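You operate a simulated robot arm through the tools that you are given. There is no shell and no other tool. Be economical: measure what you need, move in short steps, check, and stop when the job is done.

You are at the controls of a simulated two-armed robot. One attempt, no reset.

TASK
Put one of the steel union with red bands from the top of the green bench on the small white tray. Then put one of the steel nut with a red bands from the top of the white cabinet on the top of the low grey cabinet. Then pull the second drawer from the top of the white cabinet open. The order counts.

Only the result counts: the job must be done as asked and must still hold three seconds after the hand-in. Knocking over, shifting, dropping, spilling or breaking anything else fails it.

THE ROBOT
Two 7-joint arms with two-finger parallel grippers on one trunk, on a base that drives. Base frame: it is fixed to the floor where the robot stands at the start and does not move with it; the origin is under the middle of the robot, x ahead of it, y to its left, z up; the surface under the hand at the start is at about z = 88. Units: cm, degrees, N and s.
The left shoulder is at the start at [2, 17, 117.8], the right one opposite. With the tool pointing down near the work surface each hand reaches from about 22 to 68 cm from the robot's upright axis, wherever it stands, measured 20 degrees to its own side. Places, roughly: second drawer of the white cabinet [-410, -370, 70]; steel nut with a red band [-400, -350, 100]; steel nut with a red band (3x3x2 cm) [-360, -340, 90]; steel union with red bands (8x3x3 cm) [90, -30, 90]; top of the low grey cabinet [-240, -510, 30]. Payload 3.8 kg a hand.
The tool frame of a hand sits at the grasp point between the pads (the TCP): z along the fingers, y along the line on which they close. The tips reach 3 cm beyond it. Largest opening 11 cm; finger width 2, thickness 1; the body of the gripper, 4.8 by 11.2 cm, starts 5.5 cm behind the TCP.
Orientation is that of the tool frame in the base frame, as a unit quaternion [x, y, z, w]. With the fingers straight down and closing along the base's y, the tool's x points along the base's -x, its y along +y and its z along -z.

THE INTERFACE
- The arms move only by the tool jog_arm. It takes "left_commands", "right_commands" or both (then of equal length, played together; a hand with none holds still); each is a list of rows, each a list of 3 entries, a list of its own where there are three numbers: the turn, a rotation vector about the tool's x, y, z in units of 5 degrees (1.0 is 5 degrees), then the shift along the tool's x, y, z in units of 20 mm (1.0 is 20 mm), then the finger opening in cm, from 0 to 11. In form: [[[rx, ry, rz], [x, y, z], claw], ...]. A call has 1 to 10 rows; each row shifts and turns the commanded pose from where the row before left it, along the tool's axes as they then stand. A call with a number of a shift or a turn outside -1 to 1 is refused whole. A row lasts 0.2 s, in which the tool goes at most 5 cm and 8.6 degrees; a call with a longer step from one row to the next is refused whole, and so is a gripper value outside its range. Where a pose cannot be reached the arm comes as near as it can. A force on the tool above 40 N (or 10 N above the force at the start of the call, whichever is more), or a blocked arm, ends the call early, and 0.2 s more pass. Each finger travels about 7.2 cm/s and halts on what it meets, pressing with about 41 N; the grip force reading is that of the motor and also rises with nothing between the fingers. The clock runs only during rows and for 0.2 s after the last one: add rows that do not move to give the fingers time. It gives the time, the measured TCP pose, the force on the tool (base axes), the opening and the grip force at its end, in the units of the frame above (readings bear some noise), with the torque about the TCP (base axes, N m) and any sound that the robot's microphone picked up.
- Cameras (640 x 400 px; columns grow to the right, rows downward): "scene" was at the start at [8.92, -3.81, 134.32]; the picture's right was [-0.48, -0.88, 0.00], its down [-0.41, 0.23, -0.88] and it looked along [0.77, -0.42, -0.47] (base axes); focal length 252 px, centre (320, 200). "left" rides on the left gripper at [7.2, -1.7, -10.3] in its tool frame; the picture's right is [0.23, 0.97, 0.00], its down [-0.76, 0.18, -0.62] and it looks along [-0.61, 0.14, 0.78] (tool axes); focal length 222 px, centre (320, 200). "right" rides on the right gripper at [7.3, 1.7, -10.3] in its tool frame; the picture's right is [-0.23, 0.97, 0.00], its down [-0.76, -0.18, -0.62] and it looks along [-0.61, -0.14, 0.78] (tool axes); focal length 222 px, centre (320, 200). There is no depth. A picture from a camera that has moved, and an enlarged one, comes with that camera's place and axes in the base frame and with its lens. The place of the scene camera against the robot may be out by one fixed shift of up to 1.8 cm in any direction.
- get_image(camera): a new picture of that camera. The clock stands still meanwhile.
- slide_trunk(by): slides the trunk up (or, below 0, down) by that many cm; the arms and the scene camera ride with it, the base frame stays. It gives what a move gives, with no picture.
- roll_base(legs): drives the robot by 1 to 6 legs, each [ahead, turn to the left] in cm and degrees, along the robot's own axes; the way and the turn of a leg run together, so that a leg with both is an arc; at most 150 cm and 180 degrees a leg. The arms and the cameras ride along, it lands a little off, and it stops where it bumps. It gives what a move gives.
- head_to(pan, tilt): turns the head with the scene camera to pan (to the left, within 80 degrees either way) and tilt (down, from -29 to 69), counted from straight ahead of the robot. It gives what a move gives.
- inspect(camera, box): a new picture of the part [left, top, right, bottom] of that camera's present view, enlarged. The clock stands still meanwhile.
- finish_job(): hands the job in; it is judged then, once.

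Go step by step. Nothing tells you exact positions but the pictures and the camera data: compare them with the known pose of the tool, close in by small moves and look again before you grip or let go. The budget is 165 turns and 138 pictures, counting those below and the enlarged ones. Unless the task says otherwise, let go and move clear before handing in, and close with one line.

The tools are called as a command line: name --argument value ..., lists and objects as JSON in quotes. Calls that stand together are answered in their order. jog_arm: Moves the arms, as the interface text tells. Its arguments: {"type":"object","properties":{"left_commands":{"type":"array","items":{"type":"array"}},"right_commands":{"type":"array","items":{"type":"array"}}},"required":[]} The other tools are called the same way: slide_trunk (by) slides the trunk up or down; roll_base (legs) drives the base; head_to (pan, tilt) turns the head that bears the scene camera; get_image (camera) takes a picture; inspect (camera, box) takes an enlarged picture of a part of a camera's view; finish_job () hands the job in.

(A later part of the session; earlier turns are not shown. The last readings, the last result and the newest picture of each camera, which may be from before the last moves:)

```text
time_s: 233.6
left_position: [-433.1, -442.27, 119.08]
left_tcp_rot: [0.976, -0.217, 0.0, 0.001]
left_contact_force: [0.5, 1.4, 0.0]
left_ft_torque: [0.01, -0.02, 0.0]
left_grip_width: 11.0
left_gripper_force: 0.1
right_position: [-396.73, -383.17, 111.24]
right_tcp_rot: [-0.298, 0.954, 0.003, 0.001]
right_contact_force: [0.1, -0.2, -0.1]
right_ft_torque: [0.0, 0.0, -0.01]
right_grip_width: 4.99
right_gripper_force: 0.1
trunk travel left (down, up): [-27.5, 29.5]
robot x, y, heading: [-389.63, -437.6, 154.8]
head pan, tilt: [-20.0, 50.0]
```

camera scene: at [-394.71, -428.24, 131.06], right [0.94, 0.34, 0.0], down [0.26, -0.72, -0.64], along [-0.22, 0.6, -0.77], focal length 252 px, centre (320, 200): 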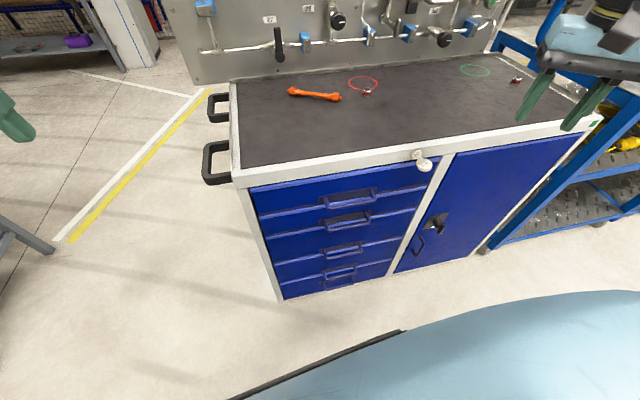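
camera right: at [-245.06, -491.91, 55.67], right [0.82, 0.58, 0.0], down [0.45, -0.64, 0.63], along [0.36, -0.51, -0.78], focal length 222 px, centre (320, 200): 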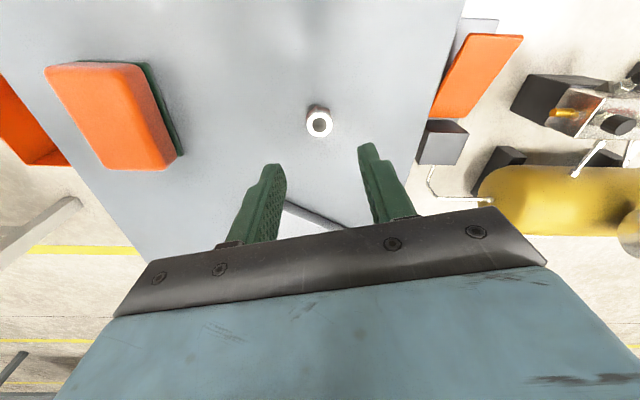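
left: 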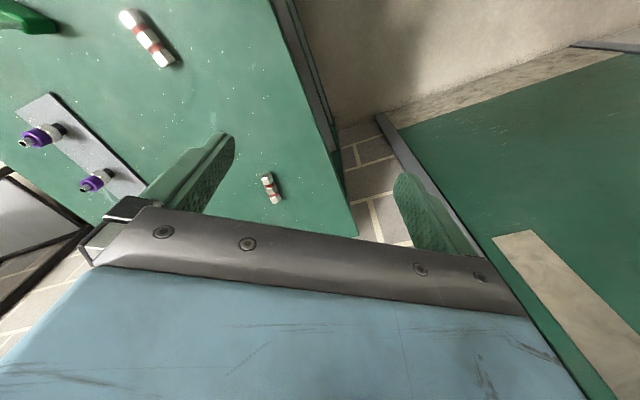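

jog_arm --right_commands '[[[0, 0, 0], [0, -1, 0], 5], [[0, 0, 0], [0, -1, 0], 5], [[0, 0, 0], [0, -1, 0], 5], [[0, 0, 0], [0, -1, 0], 5], [[0, 0, 0], [0, -1, 0], 5], [[0, 0, 0], [0, -1, 0], 5], [[0, 0, 0], [0, -1, 0], 5], [[0, 0, 0], [0, -1, 0], 5], [[0, 0, 0], [0, 0, 0], 5]]'

jog_arm --right_commands '[[[-1, 0, 0], [0, 0, 0], 5], [[-1, 0, 0], [0, 0, 0], 5], [[-1, 0, 0], [0, 0, 0], 5], [[-1, 0, 0], [0, 0, 0], 5], [[-1, 0, 0], [0, 0, 0], 5], [[-1, 0, 0], [0, 0, 0], 5], [[-1, 0, 0], [0, 0, 0], 5], [[-1, 0, 0], [0, 0, 0], 5], [[-1, 0, 0], [0, 0, 0], 5], [[0, 0, 0], [0, 0, 0], 5]]'

get_image --camera "scene"

get_image --camera "right"

```text
time_s: 235.6
left_position: [-433.11, -442.22, 118.87]
left_tcp_rot: [0.976, -0.217, 0.0, 0.0]
left_contact_force: [-1.0, 0.2, 0.1]
left_ft_torque: [-0.03, -0.04, -0.01]
left_grip_width: 11.0
left_gripper_force: 0.0
right_position: [-388.11, -394.98, 112.03]
right_tcp_rot: [-0.299, 0.954, 0.001, -0.001]
right_contact_force: [-0.7, 0.5, -0.7]
right_ft_torque: [0.02, -0.01, 0.02]
right_grip_width: 5.01
right_gripper_force: 0.1
right hand out of reach, approached as far as the arm can: row 8
trunk travel left (down, up): [-27.5, 29.5]
robot x, y, heading: [-389.68, -437.92, 154.8]
head pan, tilt: [-20.0, 50.0]
```

```text
time_s: 237.8
left_position: [-433.09, -442.27, 119.02]
left_tcp_rot: [0.976, -0.217, 0.0, 0.0]
left_contact_force: [-0.9, 0.3, 0.4]
left_ft_torque: [0.02, 0.01, 0.03]
left_grip_width: 11.01
left_gripper_force: 0.0
right_position: [-389.93, -384.77, 120.13]
right_tcp_rot: [-0.276, 0.881, 0.367, -0.115]
right_contact_force: [0.7, 0.0, -0.2]
right_ft_torque: [0.01, -0.05, 0.0]
right_grip_width: 5.03
right_gripper_force: 0.0
right hand out of reach, approached as far as the arm can: row 1, 2, 3, 4, 5, 6, 7, 8, 9
trunk travel left (down, up): [-27.5, 29.5]
robot x, y, heading: [-389.49, -437.82, 154.8]
head pan, tilt: [-20.0, 50.0]
```

```text
65 pictures are left
camera scene: at [-398.06, -430.74, 131.05], right [0.71, 0.71, 0.0], down [0.54, -0.54, -0.64], along [-0.45, 0.46, -0.77], focal length 252 px, centre (320, 200)
```

scene: 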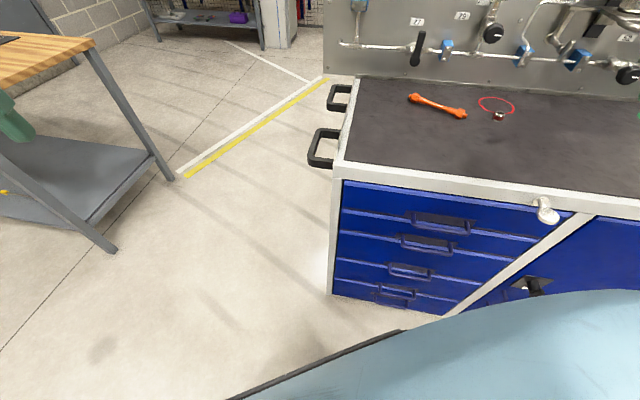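

```text
64 pictures are left
camera right: at [-392.39, -393.92, 128.62], right [-0.21, 0.69, 0.69], down [0.95, -0.03, 0.31], along [0.24, 0.72, -0.65], focal length 222 px, centre (320, 200)
```

right: 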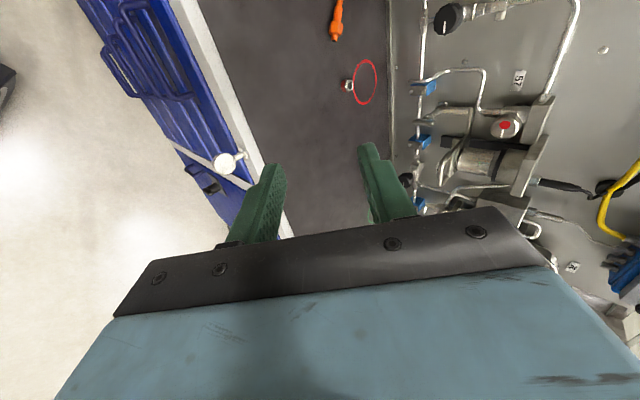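

The tool is tilted 45° towards the drawers, but the arm needs more room. I'll back off, lower the trunk and look again.

roll_base --legs '[[-14, 0]]'

slide_trunk --by -27

get_image --camera "right"

get_image --camera "scene"

```text
time_s: 239.2
left_position: [-420.46, -448.29, 118.98]
left_tcp_rot: [0.976, -0.216, 0.0, -0.001]
left_contact_force: [1.2, 0.4, 0.0]
left_ft_torque: [0.02, 0.01, 0.06]
left_grip_width: 10.99
left_gripper_force: 0.1
right_position: [-377.29, -390.65, 120.19]
right_tcp_rot: [-0.278, 0.881, 0.366, -0.115]
right_contact_force: [-0.2, -0.5, -0.4]
right_ft_torque: [0.01, 0.02, 0.01]
right_grip_width: 5.02
right_gripper_force: 0.1
trunk travel left (down, up): [-27.5, 29.5]
robot x, y, heading: [-376.9, -443.68, 155.0]
head pan, tilt: [-20.0, 50.0]
```

```text
time_s: 241.9
left_position: [-420.41, -448.19, 92.05]
left_tcp_rot: [0.976, -0.216, 0.0, 0.0]
left_contact_force: [-0.4, 0.0, 0.5]
left_ft_torque: [-0.02, 0.01, -0.04]
left_grip_width: 10.99
left_gripper_force: 0.0
right_position: [-377.37, -390.72, 93.11]
right_tcp_rot: [-0.277, 0.88, 0.367, -0.115]
right_contact_force: [-0.3, 0.1, 0.3]
right_ft_torque: [0.0, 0.0, 0.02]
right_grip_width: 5.01
right_gripper_force: 0.0
trunk travel left (down, up): [-0.5, 56.5]
robot x, y, heading: [-376.43, -443.49, 154.9]
head pan, tilt: [-20.0, 50.0]
```

```text
63 pictures are left
camera right: at [-379.77, -399.85, 101.62], right [-0.21, 0.69, 0.69], down [0.95, -0.03, 0.31], along [0.24, 0.72, -0.65], focal length 222 px, centre (320, 200)
```

right: 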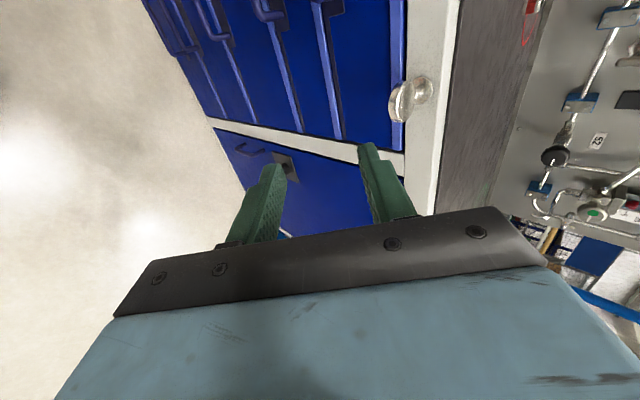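

```text
62 pictures are left
camera scene: at [-385.41, -436.66, 104.06], right [0.71, 0.71, 0.0], down [0.54, -0.54, -0.64], along [-0.45, 0.46, -0.77], focal length 252 px, centre (320, 200)
```

scene: 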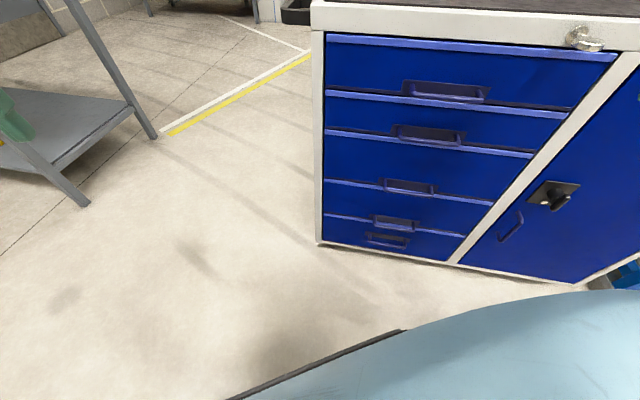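

The second drawer's handle is second from the top in the scene view. I'll slide the hand left along the cabinet by 16 cm and look at the handles with the wrist camera.

jog_arm --right_commands '[[[0, 0, 0], [1, 0, 0], 5], [[0, 0, 0], [1, 0, 0], 5], [[0, 0, 0], [1, 0, 0], 5], [[0, 0, 0], [1, 0, 0], 5], [[0, 0, 0], [1, 0, 0], 5], [[0, 0, 0], [1, 0, 0], 5], [[0, 0, 0], [1, 0, 0], 5], [[0, 0, 0], [1, 0, 0], 5], [[0, 0, 0], [0, 0, 0], 5]]'

get_image --camera "right"

inspect --camera "scene" --box '[340, 60, 540, 200]'

```text
time_s: 243.9
left_position: [-420.51, -448.2, 92.0]
left_tcp_rot: [0.976, -0.216, 0.0, 0.0]
left_contact_force: [-1.1, 0.1, -1.1]
left_ft_torque: [0.01, 0.02, -0.02]
left_grip_width: 10.98
left_gripper_force: 0.0
right_position: [-390.38, -397.63, 95.55]
right_tcp_rot: [-0.278, 0.881, 0.365, -0.115]
right_contact_force: [-0.2, 0.4, -0.5]
right_ft_torque: [0.02, 0.03, 0.05]
right_grip_width: 5.04
right_gripper_force: 0.0
right hand out of reach, approached as far as the arm can: row 1, 2, 3, 4, 8
trunk travel left (down, up): [-0.5, 56.5]
robot x, y, heading: [-377.03, -443.55, 154.9]
head pan, tilt: [-20.0, 50.0]
```

```text
61 pictures are left
camera right: at [-392.77, -406.89, 103.91], right [-0.21, 0.69, 0.69], down [0.95, -0.03, 0.32], along [0.24, 0.72, -0.65], focal length 222 px, centre (320, 200)
```

right: 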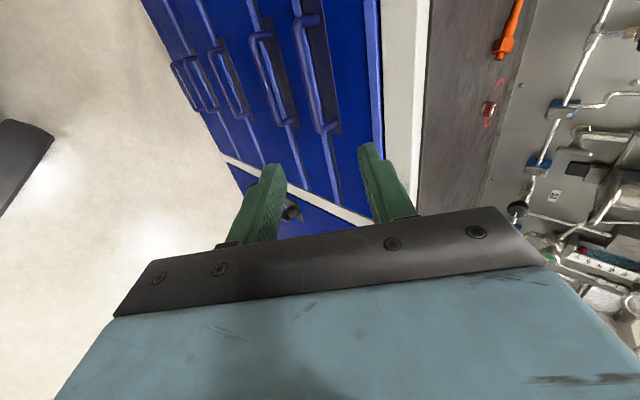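

```text
2.86 times, centred on (440, 130) of scene
camera zoom: at [-385.42, -436.65, 104.05], right [0.71, 0.71, 0.0], down [0.54, -0.54, -0.64], along [-0.45, 0.46, -0.77], focal length 721 px, centre (-23, 400)
```

zoom: 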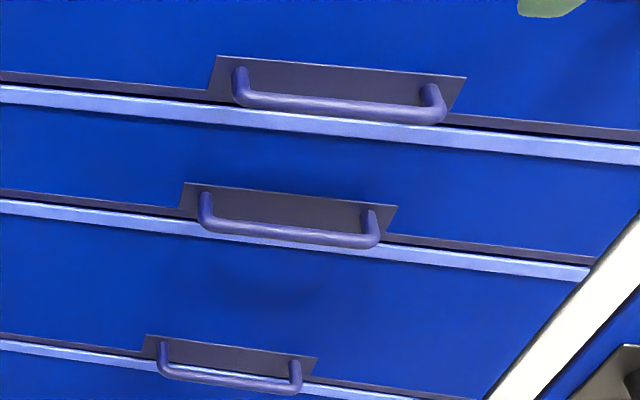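

Wrist and scene views put the second handle's bar at about (-400.6, -386, 68.8). I'll move to about 14 cm in front of it along the tool axis and tilt the tool another 15°.

jog_arm --right_commands '[[[0, 0, 0], [0.1, -0.5, 0.8], 5], [[0, 0, 0], [0.1, -0.5, 0.8], 5], [[0, 0, 0], [0.1, -0.5, 0.8], 5], [[0, 0, 0], [0.1, -0.5, 0.8], 5], [[0, 0, 0], [0.1, -0.5, 0.8], 5], [[0, 0, 0], [0.1, -0.5, 0.8], 5], [[0, 0, 0], [0.1, -0.5, 0.8], 5], [[0, 0, 0], [0.1, -0.5, 0.8], 5], [[0, 0, 0], [0, 0, 0], 5]]'

jog_arm --right_commands '[[[-1, 0, 0], [0, 0, 0], 5], [[-1, 0, 0], [0, 0, 0], 5], [[-1, 0, 0], [0, 0, 0], 5], [[0, 0, 0], [0, 0, 0], 5]]'

get_image --camera "right"

get_image --camera "scene"

```text
time_s: 245.9
left_position: [-420.43, -448.24, 92.08]
left_tcp_rot: [0.976, -0.216, 0.001, 0.001]
left_contact_force: [-0.5, -0.1, -0.1]
left_ft_torque: [-0.01, -0.03, 0.04]
left_grip_width: 11.0
left_gripper_force: 0.1
right_position: [-390.52, -395.82, 92.22]
right_tcp_rot: [-0.308, 0.876, 0.357, -0.102]
right_contact_force: [0.0, -0.2, -0.1]
right_ft_torque: [0.0, -0.01, 0.01]
right_grip_width: 5.03
right_gripper_force: 0.1
right hand out of reach, approached as far as the arm can: row 1, 2, 3, 4, 5, 6, 7, 8
trunk travel left (down, up): [-0.5, 56.5]
robot x, y, heading: [-376.99, -444.18, 155.0]
head pan, tilt: [-20.0, 50.0]
```

```text
time_s: 246.9
left_position: [-420.48, -448.12, 91.92]
left_tcp_rot: [0.976, -0.216, 0.0, 0.0]
left_contact_force: [0.6, 0.0, -0.1]
left_ft_torque: [-0.03, 0.0, -0.01]
left_grip_width: 11.01
left_gripper_force: 0.1
right_position: [-392.89, -392.12, 94.08]
right_tcp_rot: [-0.259, 0.826, 0.478, -0.15]
right_contact_force: [0.5, 0.5, 0.4]
right_ft_torque: [0.0, 0.0, 0.0]
right_grip_width: 5.01
right_gripper_force: 0.1
right hand out of reach, approached as far as the arm can: row 1, 2, 3
trunk travel left (down, up): [-0.5, 56.5]
robot x, y, heading: [-377.12, -443.55, 154.9]
head pan, tilt: [-20.0, 50.0]
```

```text
59 pictures are left
camera right: at [-394.18, -402.86, 100.63], right [-0.09, 0.53, 0.84], down [0.98, -0.08, 0.16], along [0.15, 0.85, -0.51], focal length 222 px, centre (320, 200)
```

right: 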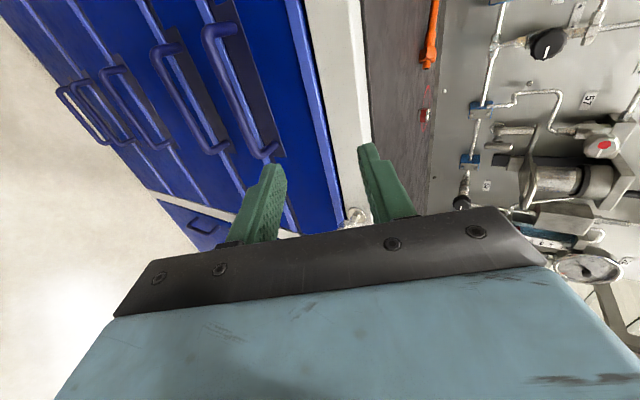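

```text
58 pictures are left
camera scene: at [-385.41, -436.65, 104.06], right [0.71, 0.71, 0.0], down [0.54, -0.54, -0.64], along [-0.45, 0.46, -0.77], focal length 252 px, centre (320, 200)
```

scene: 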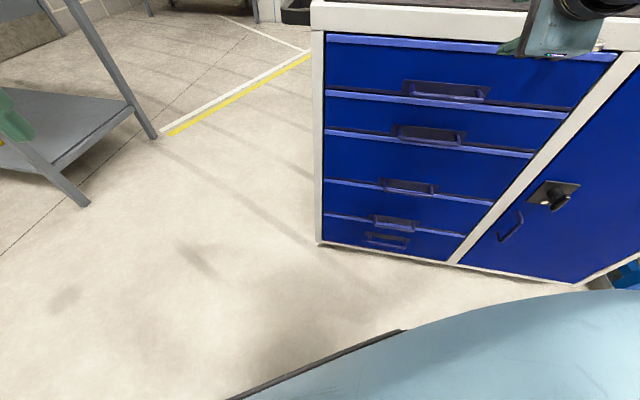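

The arm is too folded here, and the joint limits stop it. With the arm stretched, the tool follows the forearm, so I'll back away until the handle is about 78 cm from the shoulder and facing heading 130°.

roll_base --legs '[[-15, 0], [0, -104.5], [-25, 0], [0, 79.5]]'

get_image --camera "scene"

```text
time_s: 257.5
left_position: [-420.77, -455.9, 92.02]
left_tcp_rot: [0.91, -0.414, -0.001, -0.001]
left_contact_force: [0.2, -0.3, -0.1]
left_ft_torque: [-0.01, -0.02, 0.0]
left_grip_width: 11.02
left_gripper_force: 0.1
right_position: [-372.91, -415.46, 94.11]
right_tcp_rot: [-0.083, 0.862, 0.498, -0.048]
right_contact_force: [-0.9, 0.5, 0.1]
right_ft_torque: [-0.01, -0.02, 0.01]
right_grip_width: 5.03
right_gripper_force: 0.1
trunk travel left (down, up): [-0.5, 56.5]
robot x, y, heading: [-379.01, -468.93, 131.2]
head pan, tilt: [-20.0, 50.0]
```

```text
57 pictures are left
camera scene: at [-384.41, -459.83, 104.06], right [0.93, 0.36, 0.0], down [0.28, -0.71, -0.64], along [-0.23, 0.6, -0.77], focal length 252 px, centre (320, 200)
```

scene: 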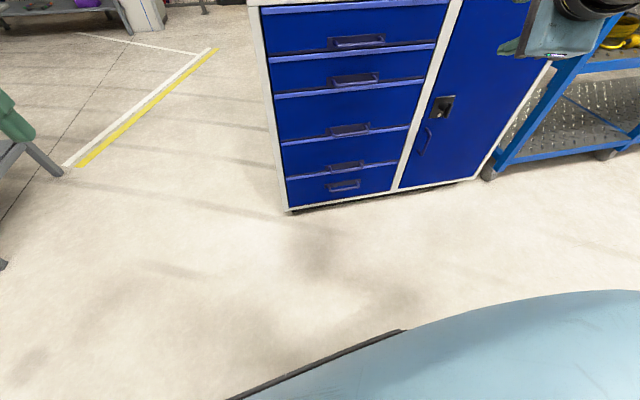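

The handle estimate holds. I'll extend the hand towards it and turn it to square with the drawer front.

jog_arm --right_commands '[[[0, 0, 0], [1, 0, 1], 5], [[0, 0, 0], [1, 0, 1], 5], [[0, 0, 0], [1, 0, 1], 5], [[0, 0, 0], [1, 0, 1], 5], [[0, 0, 0], [1, 0, 1], 5], [[0, 0.866, -0.5], [0, 0, 0], 5], [[0, 0.866, -0.5], [0, 0, 0], 5], [[0, 0.866, -0.5], [0, 0, 0], 5], [[0, 0.866, -0.5], [0, 0, 0], 5], [[0, 0, 0], [0, 0, 0], 5]]'

```text
time_s: 259.7
left_position: [-420.77, -455.79, 92.02]
left_tcp_rot: [0.911, -0.413, 0.0, 0.0]
left_contact_force: [0.5, 0.9, 0.0]
left_ft_torque: [0.0, 0.01, -0.01]
left_grip_width: 11.0
left_gripper_force: 0.1
right_position: [-382.87, -407.38, 90.99]
right_tcp_rot: [-0.233, 0.834, 0.483, -0.134]
right_contact_force: [0.4, 0.7, 0.9]
right_ft_torque: [0.0, -0.02, -0.03]
right_grip_width: 5.02
right_gripper_force: 0.1
right hand out of reach, approached as far as the arm can: row 3, 4, 5
trunk travel left (down, up): [-0.5, 56.5]
robot x, y, heading: [-378.94, -469.08, 131.1]
head pan, tilt: [-20.0, 50.0]
```

jog_arm --right_commands '[[[0, 0, 0], [0.2, 0, 1], 5], [[0, 0, 0], [0.2, 0, 1], 5], [[0, 0, 0], [0.2, 0, 1], 5], [[0, 0, 0], [0.2, 0, 1], 5], [[0, 0, 0], [0.2, 0, 1], 5], [[0, 0, 0], [0.2, 0, 1], 5], [[0, 0, 0], [0.2, -0.5, 0.6], 5], [[0, 0, 0], [0.2, -0.5, 0.6], 5], [[0, 0, 0], [0, 0, 0], 5]]'

get_image --camera "right"

get_image --camera "scene"

```text
time_s: 261.7
left_position: [-420.8, -455.85, 92.19]
left_tcp_rot: [0.91, -0.414, 0.0, 0.001]
left_contact_force: [-0.5, 0.6, -0.7]
left_ft_torque: [0.04, 0.02, -0.03]
left_grip_width: 10.98
left_gripper_force: 0.0
right_position: [-391.44, -399.04, 82.2]
right_tcp_rot: [-0.231, 0.835, 0.482, -0.133]
right_contact_force: [-0.5, -0.3, 0.7]
right_ft_torque: [0.02, 0.03, 0.0]
right_grip_width: 4.99
right_gripper_force: 0.1
trunk travel left (down, up): [-0.5, 56.5]
robot x, y, heading: [-379.13, -469.24, 131.2]
head pan, tilt: [-20.0, 50.0]
```

```text
56 pictures are left
camera right: at [-393.47, -409.77, 88.68], right [-0.06, 0.53, 0.84], down [0.98, -0.15, 0.16], along [0.21, 0.83, -0.51], focal length 222 px, centre (320, 200)
```

right: 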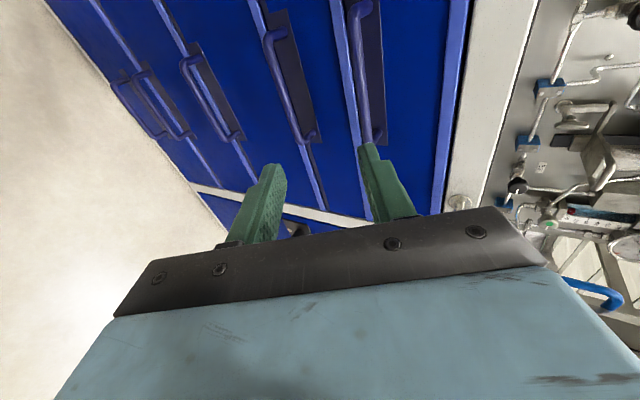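

```text
55 pictures are left
camera scene: at [-384.41, -459.83, 104.06], right [0.93, 0.36, 0.0], down [0.28, -0.71, -0.64], along [-0.23, 0.6, -0.77], focal length 252 px, centre (320, 200)
```

scene: 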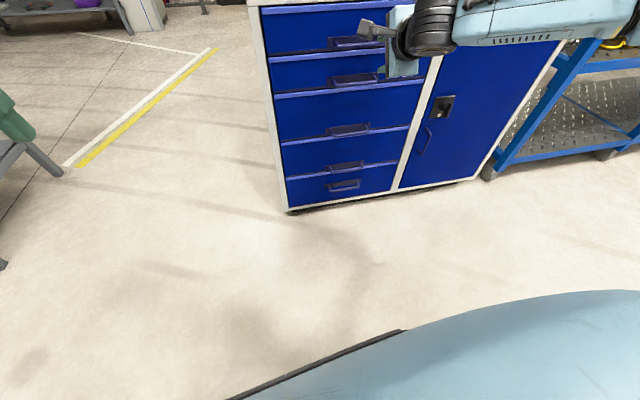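

The arm reaches freely now, and three wrist views agree on the bar at (-401.3, -385.3, 67.5). I'll line up and go to about 8 cm before it.

jog_arm --right_commands '[[[0, 0, 0], [0.14, -0.43, 1], 3.4], [[0, 0, 0], [0.14, -0.43, 1], 3.4], [[0, 0, 0], [0.14, -0.43, 1], 3.4], [[0, 0, 0], [0.14, -0.43, 1], 3.4], [[0, 0, 0], [0.14, -0.43, 1], 3.4], [[0, 0, 0], [0, 0, 1], 3.4], [[0, 0, 0], [0, 0, 0], 3.4]]'

get_image --camera "right"

inspect --camera "scene" --box '[280, 20, 460, 150]'

```text
time_s: 263.3
left_position: [-420.77, -455.81, 92.08]
left_tcp_rot: [0.91, -0.415, 0.0, 0.0]
left_contact_force: [0.2, -1.1, -0.3]
left_ft_torque: [-0.04, -0.01, -0.03]
left_grip_width: 10.99
left_gripper_force: 0.1
right_position: [-394.75, -390.72, 78.95]
right_tcp_rot: [-0.233, 0.835, 0.48, -0.133]
right_contact_force: [-0.2, 0.5, -0.5]
right_ft_torque: [-0.01, 0.04, 0.0]
right_grip_width: 3.39
right_gripper_force: 0.1
right hand out of reach, approached as far as the arm can: row 2, 3, 4, 5, 6
trunk travel left (down, up): [-0.5, 56.5]
robot x, y, heading: [-379.23, -469.37, 131.0]
head pan, tilt: [-20.0, 50.0]
```

```text
54 pictures are left
camera right: at [-396.78, -401.36, 85.52], right [-0.06, 0.54, 0.84], down [0.98, -0.14, 0.16], along [0.21, 0.83, -0.51], focal length 222 px, centre (320, 200)
```

right: 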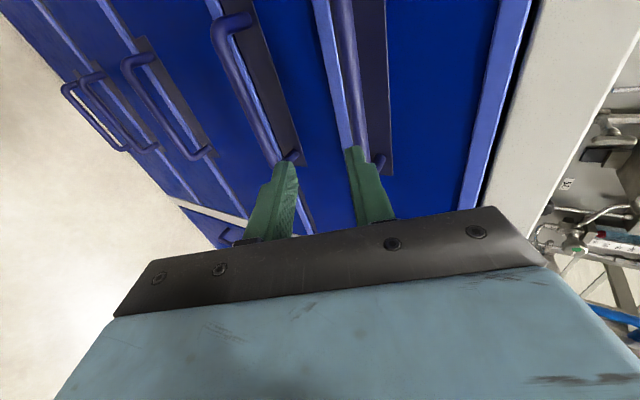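

```text
3.08 times, centred on (370, 85) of scene
camera zoom: at [-384.41, -459.83, 104.05], right [0.93, 0.36, 0.0], down [0.28, -0.71, -0.64], along [-0.23, 0.6, -0.77], focal length 776 px, centre (166, 554)
```

zoom: 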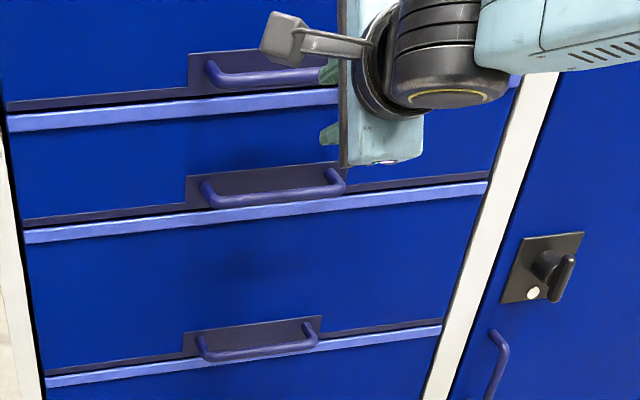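

The arm is limited again before reaching the bar height. A longer stretch flattens the forearm, so I'll back the base 13 cm and extend again.

roll_base --legs '[[-13, 0]]'

jog_arm --right_commands '[[[0, 0, 0], [0.1, 0, 1], 3.4], [[0, 0, 0], [0.1, 0, 1], 3.4], [[0, 0, 0], [0.1, 0, 1], 3.4], [[0, 0, 0], [0.1, 0, 1], 3.4], [[0, 0, 0], [0, -0.5, 0], 3.4], [[0, 0, 0], [0, -0.5, 0], 3.4], [[0, 0, 0], [0, 0, 0], 3.4]]'

```text
time_s: 264.6
left_position: [-412.28, -465.58, 91.88]
left_tcp_rot: [0.911, -0.413, 0.0, 0.0]
left_contact_force: [0.7, 0.7, -0.2]
left_ft_torque: [0.01, 0.02, -0.04]
left_grip_width: 11.0
left_gripper_force: 0.1
right_position: [-386.23, -400.52, 78.9]
right_tcp_rot: [-0.233, 0.835, 0.481, -0.132]
right_contact_force: [-0.4, 0.5, -1.0]
right_ft_torque: [0.0, 0.02, -0.01]
right_grip_width: 3.39
right_gripper_force: 0.0
trunk travel left (down, up): [-0.5, 56.5]
robot x, y, heading: [-370.3, -479.13, 131.4]
head pan, tilt: [-20.0, 50.0]
```

```text
time_s: 266.2
left_position: [-412.32, -465.65, 92.0]
left_tcp_rot: [0.911, -0.413, 0.0, 0.0]
left_contact_force: [-0.4, -0.2, 0.0]
left_ft_torque: [-0.02, -0.02, 0.04]
left_grip_width: 10.98
left_gripper_force: 0.1
right_position: [-386.47, -398.54, 78.14]
right_tcp_rot: [-0.234, 0.836, 0.479, -0.132]
right_contact_force: [0.9, -0.1, 0.3]
right_ft_torque: [-0.01, 0.01, -0.04]
right_grip_width: 3.4
right_gripper_force: 0.1
right hand out of reach, approached as far as the arm can: row 1, 2, 3, 4, 5, 6
trunk travel left (down, up): [-0.5, 56.5]
robot x, y, heading: [-370.72, -478.91, 131.0]
head pan, tilt: [-20.0, 50.0]
```

head_to --pan -35 --tilt 25

get_image --camera "scene"

```text
time_s: 267.1
left_position: [-412.18, -465.71, 92.13]
left_tcp_rot: [0.911, -0.413, 0.0, 0.0]
left_contact_force: [-0.2, -1.1, -0.2]
left_ft_torque: [-0.04, 0.04, -0.01]
left_grip_width: 10.99
left_gripper_force: 0.0
right_position: [-386.46, -398.52, 78.12]
right_tcp_rot: [-0.234, 0.836, 0.478, -0.133]
right_contact_force: [0.4, -0.2, 0.1]
right_ft_torque: [0.0, 0.0, -0.04]
right_grip_width: 3.38
right_gripper_force: 0.0
trunk travel left (down, up): [-0.5, 56.5]
robot x, y, heading: [-370.61, -478.92, 131.0]
head pan, tilt: [-35.0, 25.0]
```

```text
52 pictures are left
camera scene: at [-374.08, -467.66, 107.8], right [0.99, 0.11, 0.0], down [0.05, -0.42, -0.91], along [-0.1, 0.9, -0.42], focal length 252 px, centre (320, 200)
```

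scene: 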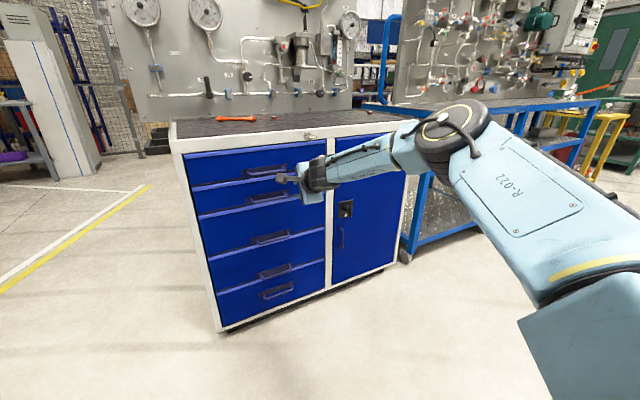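

The elbow swings out to the right and the wrist can't bend up enough. I'll retract the hand and reposition with the handle further to my right, at heading 160°, where the shoulder allows the arm to go lower.

jog_arm --right_commands '[[[0, 0, 0], [0, -0.3, -0.95], 3.4], [[0, 0, 0], [0, -0.3, -0.95], 3.4], [[0, 0, 0], [0, -0.3, -0.95], 3.4], [[0, 0, 0], [0, -0.3, -0.95], 3.4], [[0, 0, 0], [0, -0.3, -0.95], 3.4], [[0, 0, 0], [0, -0.3, -0.95], 3.4], [[0, 0, 0], [0, -0.3, -0.95], 3.4], [[0, 0, 0], [0, 0, 0], 3.4]]'

roll_base --legs '[[0, -24], [8.4, 0], [0, 53]]'

get_image --camera "right"

```text
time_s: 268.9
left_position: [-412.23, -465.59, 91.97]
left_tcp_rot: [0.911, -0.413, 0.0, 0.001]
left_contact_force: [-0.3, -0.3, -0.4]
left_ft_torque: [-0.03, -0.02, -0.02]
left_grip_width: 11.0
left_gripper_force: 0.1
right_position: [-379.32, -410.21, 81.38]
right_tcp_rot: [-0.234, 0.835, 0.48, -0.133]
right_contact_force: [0.7, 0.1, -1.0]
right_ft_torque: [0.02, -0.01, -0.04]
right_grip_width: 3.41
right_gripper_force: 0.1
trunk travel left (down, up): [-0.5, 56.5]
robot x, y, heading: [-370.95, -478.95, 131.5]
head pan, tilt: [-35.0, 25.0]
```

```text
time_s: 273.6
left_position: [-415.96, -479.61, 91.92]
left_tcp_rot: [0.985, -0.171, 0.0, 0.0]
left_contact_force: [-0.1, 0.2, 0.2]
left_ft_torque: [0.02, -0.01, -0.03]
left_grip_width: 11.02
left_gripper_force: 0.1
right_position: [-414.18, -415.15, 81.36]
right_tcp_rot: [-0.436, 0.749, 0.432, -0.25]
right_contact_force: [-1.0, -0.6, 0.3]
right_ft_torque: [0.0, -0.01, 0.0]
right_grip_width: 3.38
right_gripper_force: 0.0
trunk travel left (down, up): [-0.5, 56.5]
robot x, y, heading: [-372.81, -470.86, 160.4]
head pan, tilt: [-35.0, 25.0]
```

```text
51 pictures are left
camera right: at [-410.76, -425.44, 88.03], right [-0.31, 0.44, 0.84], down [0.92, 0.35, 0.16], along [-0.22, 0.83, -0.51], focal length 222 px, centre (320, 200)
```

right: 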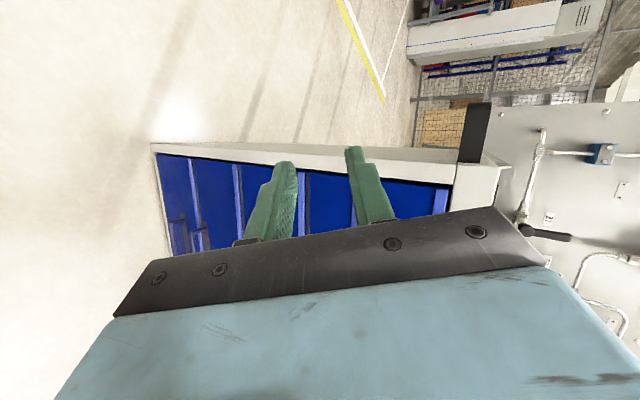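

jog_arm --right_commands '[[[0, -0.866, 0.5], [0, 0, 0], 3.4], [[0, -0.866, 0.5], [0, 0, 0], 3.4], [[0, -0.866, 0.5], [0, 0, 0], 3.4], [[0, -0.866, 0.5], [0, 0, 0], 3.4], [[0, -0.866, 0.5], [0, 0, 0], 3.4], [[0, 0, 0], [-1, 0, 0], 3.4], [[0, 0, 0], [-1, 0, 0], 3.4], [[0, 0, 0], [-1, 0, 0], 3.4], [[0, 0, 0], [-1, 0, 0], 3.4], [[0, 0, 0], [-1, 0, 0], 3.4]]'

jog_arm --right_commands '[[[0, 0, 0], [-1, 0, 0], 3.4], [[0, 0, 0], [-1, 0, 0], 3.4], [[0, 0, 0], [-1, 0, 0], 3.4], [[0, 0, 0], [-1, 0, 0], 3.4], [[0, 0, 0], [-1, 0, 0], 3.4], [[0, 0, 0], [-1, 0, 0], 3.4], [[0, 0, 0], [-1, 0, 0], 3.4], [[0, 0, 0], [-1, 0, 0], 3.4], [[0, 0, 0], [-0.8, -0.5, 0], 3.4], [[0, 0, 0], [0, -1, 0], 3.4]]'

get_image --camera "right"

```text
time_s: 275.8
left_position: [-415.96, -479.58, 92.06]
left_tcp_rot: [0.985, -0.17, 0.0, 0.0]
left_contact_force: [0.3, 0.1, 0.8]
left_ft_torque: [0.02, 0.01, 0.02]
left_grip_width: 10.98
left_gripper_force: 0.2
right_position: [-404.74, -404.76, 87.75]
right_tcp_rot: [-0.264, 0.825, 0.476, -0.15]
right_contact_force: [-0.6, -0.2, 0.1]
right_ft_torque: [0.02, -0.01, -0.01]
right_grip_width: 3.43
right_gripper_force: 0.1
right hand out of reach, approached as far as the arm can: row 2, 3, 4, 5
trunk travel left (down, up): [-0.5, 56.5]
robot x, y, heading: [-372.98, -471.13, 160.3]
head pan, tilt: [-35.0, 25.0]
```

```text
time_s: 278.0
left_position: [-415.99, -479.7, 91.98]
left_tcp_rot: [0.985, -0.17, -0.001, 0.0]
left_contact_force: [0.0, -0.2, -0.8]
left_ft_torque: [-0.01, -0.01, 0.02]
left_grip_width: 10.99
left_gripper_force: 0.0
right_position: [-389.67, -395.85, 85.14]
right_tcp_rot: [-0.264, 0.825, 0.476, -0.15]
right_contact_force: [0.9, 0.9, 0.0]
right_ft_torque: [-0.02, 0.01, 0.05]
right_grip_width: 3.41
right_gripper_force: 0.1
trunk travel left (down, up): [-0.5, 56.5]
robot x, y, heading: [-373.11, -470.71, 160.7]
head pan, tilt: [-35.0, 25.0]
```

```text
50 pictures are left
camera right: at [-390.82, -406.73, 91.71], right [-0.1, 0.53, 0.84], down [0.98, -0.07, 0.16], along [0.15, 0.85, -0.51], focal length 222 px, centre (320, 200)
```

right: 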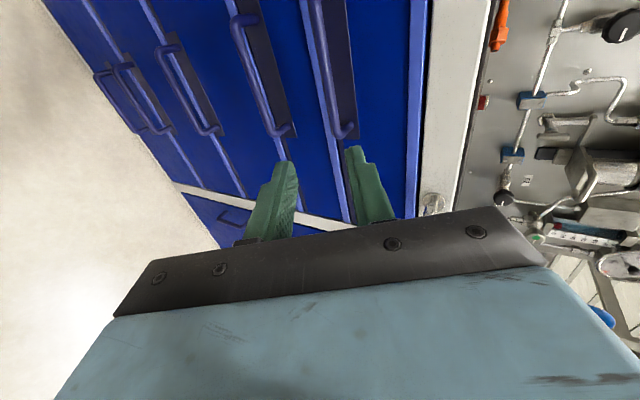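

jog_arm --right_commands '[[[0, 0, 0], [0.24, -0.54, 0.6], 3.4], [[0, 0, 0], [0.24, -0.54, 0.6], 3.4], [[0, 0, 0], [0.24, -0.54, 0.6], 3.4], [[0, 0, 0], [0.24, -0.54, 0.6], 3.4], [[0, 0, 0], [0.24, -0.54, 0.6], 3.4], [[0, 0, 0], [0.24, -0.54, 0.6], 3.4], [[0, 0, 0], [0.24, -0.54, 0.6], 3.4], [[0, 0, 0], [0, 0, 0], 3.4]]'

get_image --camera "right"

get_image --camera "scene"

```text
time_s: 279.8
left_position: [-416.0, -479.62, 92.02]
left_tcp_rot: [0.985, -0.17, 0.0, 0.001]
left_contact_force: [-0.1, -0.1, 0.3]
left_ft_torque: [0.0, 0.0, 0.0]
left_grip_width: 11.02
left_gripper_force: 0.1
right_position: [-394.37, -394.98, 74.2]
right_tcp_rot: [-0.264, 0.825, 0.477, -0.149]
right_contact_force: [0.7, 0.2, -0.6]
right_ft_torque: [0.01, -0.03, 0.0]
right_grip_width: 3.39
right_gripper_force: 0.1
trunk travel left (down, up): [-0.5, 56.5]
robot x, y, heading: [-373.18, -471.0, 160.4]
head pan, tilt: [-35.0, 25.0]
```

```text
49 pictures are left
camera right: at [-395.57, -405.77, 80.89], right [-0.1, 0.53, 0.84], down [0.98, -0.07, 0.16], along [0.15, 0.85, -0.51], focal length 222 px, centre (320, 200)
```

right: 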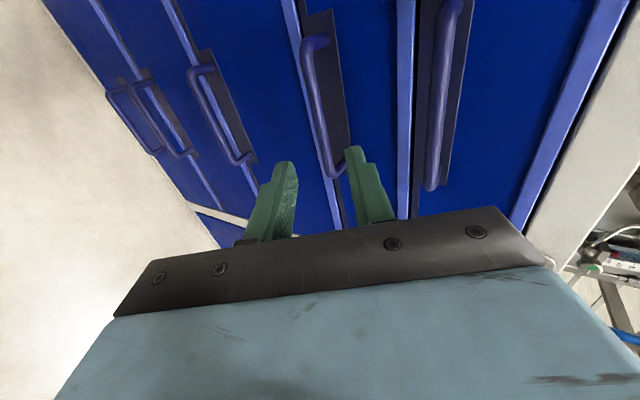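

```text
48 pictures are left
camera scene: at [-381.51, -462.08, 107.81], right [0.82, 0.58, 0.0], down [0.24, -0.34, -0.91], along [-0.52, 0.74, -0.42], focal length 252 px, centre (320, 200)
```

scene: 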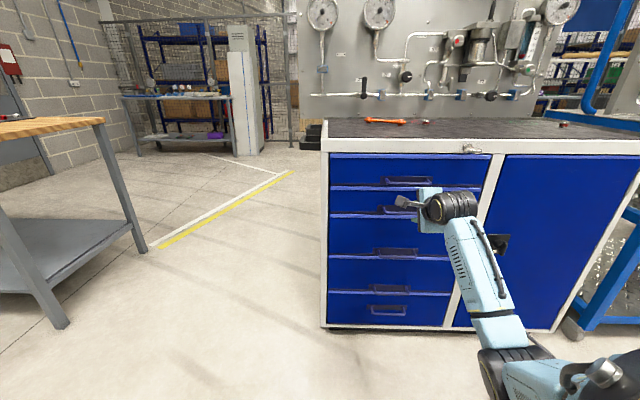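

The arm now has room and the elbow is low. I'll tilt the tool nearer to horizontal, line up in height with the second bar, and check.

jog_arm --right_commands '[[[-1, 0, 0], [0, 0, 0], 3.4], [[-1, 0, 0], [0, 0, 0], 3.4], [[-1, 0, 0], [0, 0, 0], 3.4], [[0, 0, 0], [0, -0.89, 0], 3.4], [[0, 0, 0], [0, -0.89, 0], 3.4], [[0, 0, 0], [0, 0, 1], 3.4], [[0, 0, 0], [0, 0, 1], 3.4], [[0, 0, 0], [0, 0, 0], 3.4]]'

get_image --camera "right"

inspect --camera "scene" --box '[330, 150, 510, 270]'

```text
time_s: 281.6
left_position: [-415.89, -479.61, 92.02]
left_tcp_rot: [0.985, -0.171, 0.001, 0.001]
left_contact_force: [0.8, 0.0, 0.3]
left_ft_torque: [0.02, -0.03, -0.01]
left_grip_width: 11.02
left_gripper_force: 0.1
right_position: [-396.04, -392.54, 69.82]
right_tcp_rot: [-0.242, 0.756, 0.58, -0.183]
right_contact_force: [1.1, -0.1, -0.4]
right_ft_torque: [-0.02, -0.02, -0.01]
right_grip_width: 3.39
right_gripper_force: 0.1
trunk travel left (down, up): [-0.5, 56.5]
robot x, y, heading: [-373.12, -471.24, 160.1]
head pan, tilt: [-35.0, 25.0]
```

```text
47 pictures are left
camera right: at [-396.42, -404.55, 74.19], right [0.04, 0.34, 0.94], down [1.0, -0.09, -0.01], along [0.08, 0.94, -0.34], focal length 222 px, centre (320, 200)
```

right: 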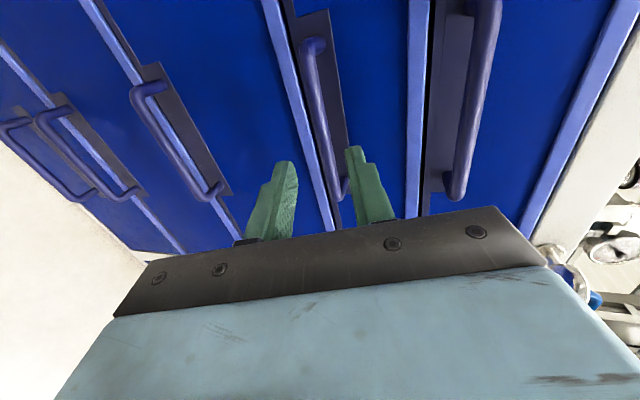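

```text
3.33 times, centred on (420, 210) of scene
camera zoom: at [-381.51, -462.08, 107.8], right [0.82, 0.58, 0.0], down [0.24, -0.34, -0.91], along [-0.52, 0.74, -0.42], focal length 841 px, centre (-13, 167)
```

zoom: 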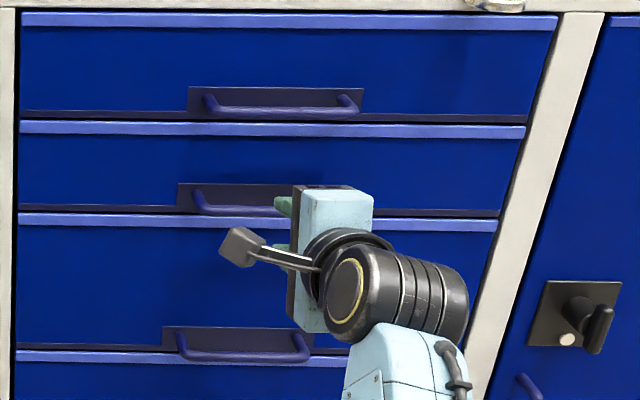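

The fingers are right in front of the second handle, one above and one below. I'll advance most of the way and look again.

jog_arm --right_commands '[[[0, 0, 0], [0, 0.07, 0.9], 3.4], [[0, 0, 0], [0, 0.07, 0.9], 3.4], [[0, 0, 0], [0, 0.07, 0.8], 3.4], [[0, 0, 0], [0, 0, 0], 3.4]]'

inspect --camera "right" --box '[200, 40, 460, 230]'

inspect --camera "scene" --box '[350, 160, 470, 240]'

```text
time_s: 282.6
left_position: [-415.89, -479.59, 91.95]
left_tcp_rot: [0.985, -0.17, 0.0, 0.0]
left_contact_force: [-0.4, 0.1, -0.7]
left_ft_torque: [-0.01, 0.0, 0.0]
left_grip_width: 11.02
left_gripper_force: 0.1
right_position: [-398.97, -388.27, 69.01]
right_tcp_rot: [-0.241, 0.756, 0.58, -0.183]
right_contact_force: [0.0, -0.3, 0.2]
right_ft_torque: [-0.02, -0.02, -0.01]
right_grip_width: 3.37
right_gripper_force: 0.0
trunk travel left (down, up): [-0.5, 56.5]
robot x, y, heading: [-372.99, -470.73, 160.2]
head pan, tilt: [-35.0, 25.0]
```

```text
2.11 times, centred on (330, 135) of right
camera zoom: at [-399.34, -400.31, 73.26], right [0.04, 0.34, 0.94], down [1.0, -0.09, -0.01], along [0.08, 0.94, -0.34], focal length 468 px, centre (299, 337)
```

zoom: 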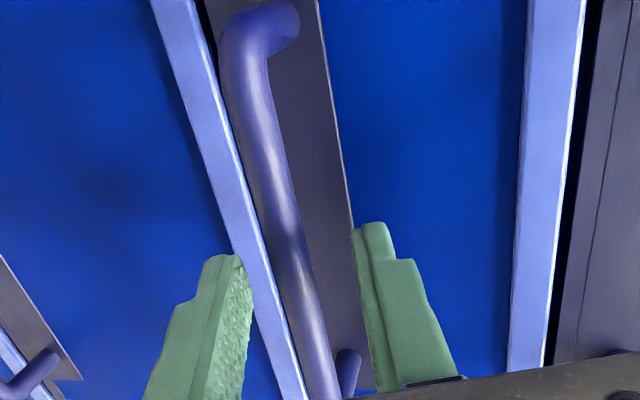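

```text
5.00 times, centred on (410, 200) of scene
camera zoom: at [-381.51, -462.08, 107.8], right [0.82, 0.58, 0.0], down [0.24, -0.34, -0.91], along [-0.52, 0.74, -0.42], focal length 1261 px, centre (-130, 200)
```

zoom: 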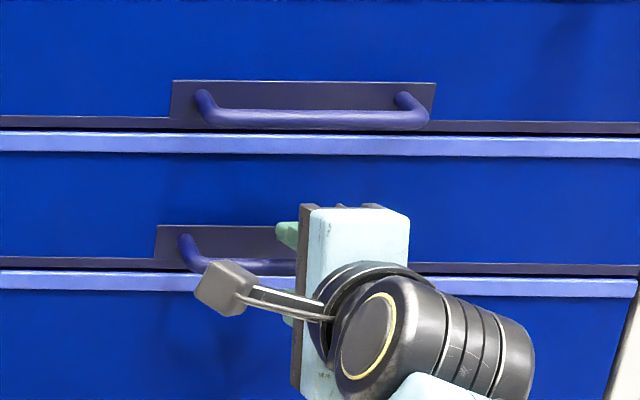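

The bar runs between the two fingers. I'll advance 2.2 cm more and close on it.

jog_arm --right_commands '[[[0, 0, 0], [0, 0, 0.6], 3.4], [[0, 0, 0], [0, 0, 0.5], 3.4], [[0, 0, 0], [0, 0, 0], 3.4], [[0, 0, 0], [0, 0, 0], 2], [[0, 0, 0], [0, 0, 0], 0.5], [[0, 0, 0], [0, 0, 0], 0], [[0, 0, 0], [0, 0, 0], 0]]'

inspect --camera "right" --box '[200, 40, 460, 230]'

```text
time_s: 284.2
left_position: [-416.0, -479.43, 92.06]
left_tcp_rot: [0.986, -0.169, 0.0, 0.0]
left_contact_force: [-1.1, 0.1, -0.8]
left_ft_torque: [0.0, -0.01, 0.05]
left_grip_width: 10.97
left_gripper_force: 0.1
right_position: [-400.12, -386.61, 68.17]
right_tcp_rot: [-0.241, 0.757, 0.579, -0.183]
right_contact_force: [3.0, -4.8, -6.2]
right_ft_torque: [-0.34, 0.48, -0.32]
right_grip_width: 1.17
right_gripper_force: 44.9
trunk travel left (down, up): [-0.5, 56.5]
robot x, y, heading: [-373.16, -470.71, 160.1]
head pan, tilt: [-35.0, 25.0]
```

```text
2.11 times, centred on (330, 135) of right
camera zoom: at [-400.59, -398.62, 72.55], right [0.04, 0.34, 0.94], down [1.0, -0.09, -0.01], along [0.08, 0.94, -0.34], focal length 468 px, centre (299, 337)
```

zoom: 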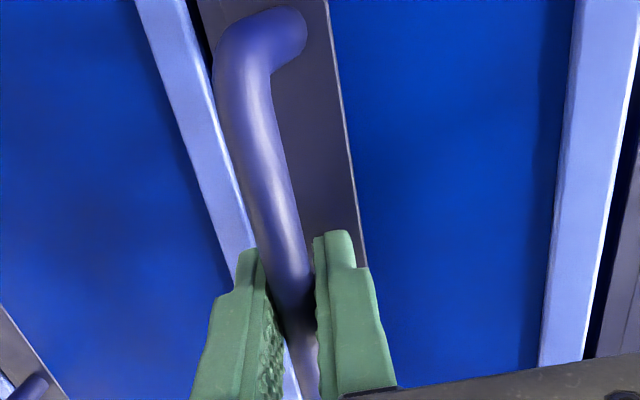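

The bar is gripped at 1.17 cm wide. I'll start the pull straight out along the drawer's direction with the arm.

jog_arm --right_commands '[[[0, 0, 0], [0, -0.13, -0.48], 0], [[0, 0, 0], [0, -0.13, -0.48], 0], [[0, 0, 0], [0, -0.13, -0.48], 0], [[0, 0, 0], [0, -0.13, -0.48], 0], [[0, 0, 0], [0, 0, 0], 0]]'

get_image --camera "scene"

```text
time_s: 285.4
left_position: [-416.01, -479.45, 92.07]
left_tcp_rot: [0.985, -0.17, 0.001, 0.0]
left_contact_force: [-0.3, 0.0, 0.9]
left_ft_torque: [0.01, 0.0, -0.04]
left_grip_width: 11.0
left_gripper_force: 0.1
right_position: [-397.99, -389.85, 68.21]
right_tcp_rot: [-0.243, 0.756, 0.579, -0.184]
right_contact_force: [-3.8, -5.4, -11.0]
right_ft_torque: [-0.32, 0.42, -0.51]
right_grip_width: 1.17
right_gripper_force: 45.2
trunk travel left (down, up): [-0.5, 56.5]
robot x, y, heading: [-373.17, -470.96, 160.5]
head pan, tilt: [-35.0, 25.0]
```

```text
42 pictures are left
camera scene: at [-381.57, -462.02, 107.79], right [0.82, 0.58, 0.0], down [0.24, -0.35, -0.91], along [-0.52, 0.74, -0.42], focal length 252 px, centre (320, 200)
```

scene: 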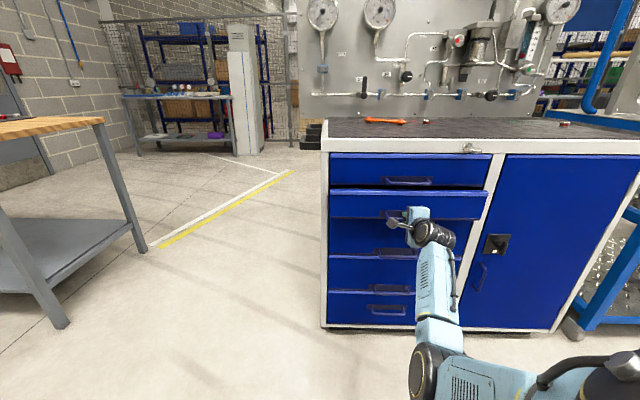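

The second drawer is opening smoothly, about 4 cm so far. I'll keep pulling.

jog_arm --right_commands '[[[0, 0, 0], [0, -0.15, -0.55], 0], [[0, 0, 0], [0, -0.15, -0.55], 0], [[0, 0, 0], [0, -0.15, -0.55], 0], [[0, 0, 0], [0, -0.15, -0.55], 0], [[0, 0, 0], [0, -0.15, -0.55], 0], [[0, 0, 0], [0, -0.15, -0.55], 0], [[0, 0, 0], [0, -0.15, -0.55], 0], [[0, 0, 0], [0, -0.15, -0.55], 0], [[0, 0, 0], [0, 0, 0], 0]]'

get_image --camera "scene"

```text
time_s: 287.4
left_position: [-416.06, -479.59, 91.97]
left_tcp_rot: [0.985, -0.17, 0.0, 0.0]
left_contact_force: [0.1, 0.4, 0.3]
left_ft_torque: [0.03, -0.01, -0.04]
left_grip_width: 11.0
left_gripper_force: 0.0
right_position: [-393.02, -397.45, 68.17]
right_tcp_rot: [-0.244, 0.757, 0.578, -0.185]
right_contact_force: [-23.1, -16.2, -9.5]
right_ft_torque: [-0.42, 0.61, -0.37]
right_grip_width: 1.15
right_gripper_force: 45.4
trunk travel left (down, up): [-0.5, 56.5]
robot x, y, heading: [-373.02, -470.83, 160.3]
head pan, tilt: [-35.0, 25.0]
```

```text
41 pictures are left
camera scene: at [-381.68, -462.11, 107.79], right [0.82, 0.58, 0.0], down [0.25, -0.34, -0.91], along [-0.52, 0.74, -0.42], focal length 252 px, centre (320, 200)
```

scene: 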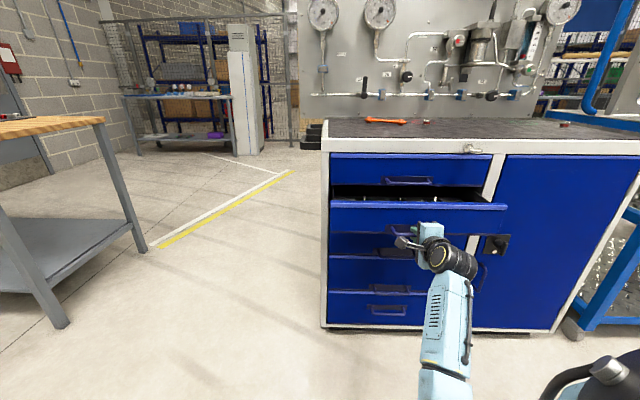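

It's open by about 13 cm. A sideways force shows the true drawer direction is about 2° off, so I'll correct for that and pull a bit more.

jog_arm --right_commands '[[[0, 0, 0], [0.2, 0, 0], 0], [[0, 0, 0], [0.02, -0.15, -0.55], 0], [[0, 0, 0], [0.02, -0.15, -0.55], 0], [[0, 0, 0], [0.02, -0.15, -0.55], 0], [[0, 0, 0], [0.02, -0.15, -0.55], 0], [[0, 0, 0], [0.02, -0.15, -0.55], 0], [[0, 0, 0], [0.02, -0.15, -0.55], 0], [[0, 0, 0], [0, 0, 0], 0]]'

get_image --camera "scene"

```text
time_s: 289.2
left_position: [-416.02, -479.62, 92.1]
left_tcp_rot: [0.985, -0.17, 0.001, 0.0]
left_contact_force: [0.2, -0.8, 0.8]
left_ft_torque: [0.04, -0.04, 0.02]
left_grip_width: 10.99
left_gripper_force: 0.0
right_position: [-389.1, -403.26, 68.26]
right_tcp_rot: [-0.241, 0.757, 0.579, -0.183]
right_contact_force: [-5.3, -5.3, -10.0]
right_ft_torque: [-0.31, 0.41, -0.61]
right_grip_width: 1.17
right_gripper_force: 44.6
trunk travel left (down, up): [-0.5, 56.5]
robot x, y, heading: [-372.46, -470.5, 160.5]
head pan, tilt: [-35.0, 25.0]
```

```text
40 pictures are left
camera scene: at [-381.55, -462.03, 107.79], right [0.82, 0.58, 0.0], down [0.24, -0.35, -0.91], along [-0.52, 0.74, -0.42], focal length 252 px, centre (320, 200)
```

scene: 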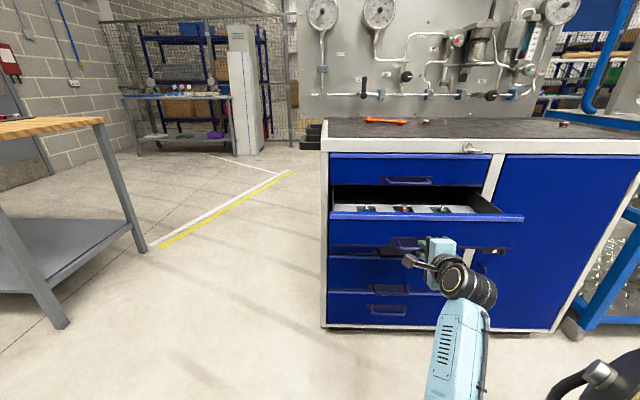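

It's open by about 20 cm. I'll draw it out a little further to be safe.

jog_arm --right_commands '[[[0, 0, 0], [0.02, -0.15, -0.55], 0], [[0, 0, 0], [0.02, -0.15, -0.55], 0], [[0, 0, 0], [0.02, -0.15, -0.55], 0], [[0, 0, 0], [0.02, -0.15, -0.55], 0], [[0, 0, 0], [0.02, -0.15, -0.55], 0], [[0, 0, 0], [0.02, -0.15, -0.55], 0], [[0, 0, 0], [0.02, -0.15, -0.55], 0], [[0, 0, 0], [0, 0, 0], 0]]'

```text
time_s: 291.0
left_position: [-416.1, -479.46, 92.0]
left_tcp_rot: [0.985, -0.171, 0.0, 0.0]
left_contact_force: [-0.1, 0.5, 1.1]
left_ft_torque: [-0.01, 0.01, -0.01]
left_grip_width: 11.0
left_gripper_force: 0.0
right_position: [-384.75, -409.98, 68.12]
right_tcp_rot: [-0.242, 0.757, 0.579, -0.183]
right_contact_force: [2.6, 0.5, -11.3]
right_ft_torque: [-0.39, 0.54, 0.03]
right_grip_width: 1.17
right_gripper_force: 45.5
trunk travel left (down, up): [-0.5, 56.5]
robot x, y, heading: [-373.03, -470.9, 160.3]
head pan, tilt: [-35.0, 25.0]
```

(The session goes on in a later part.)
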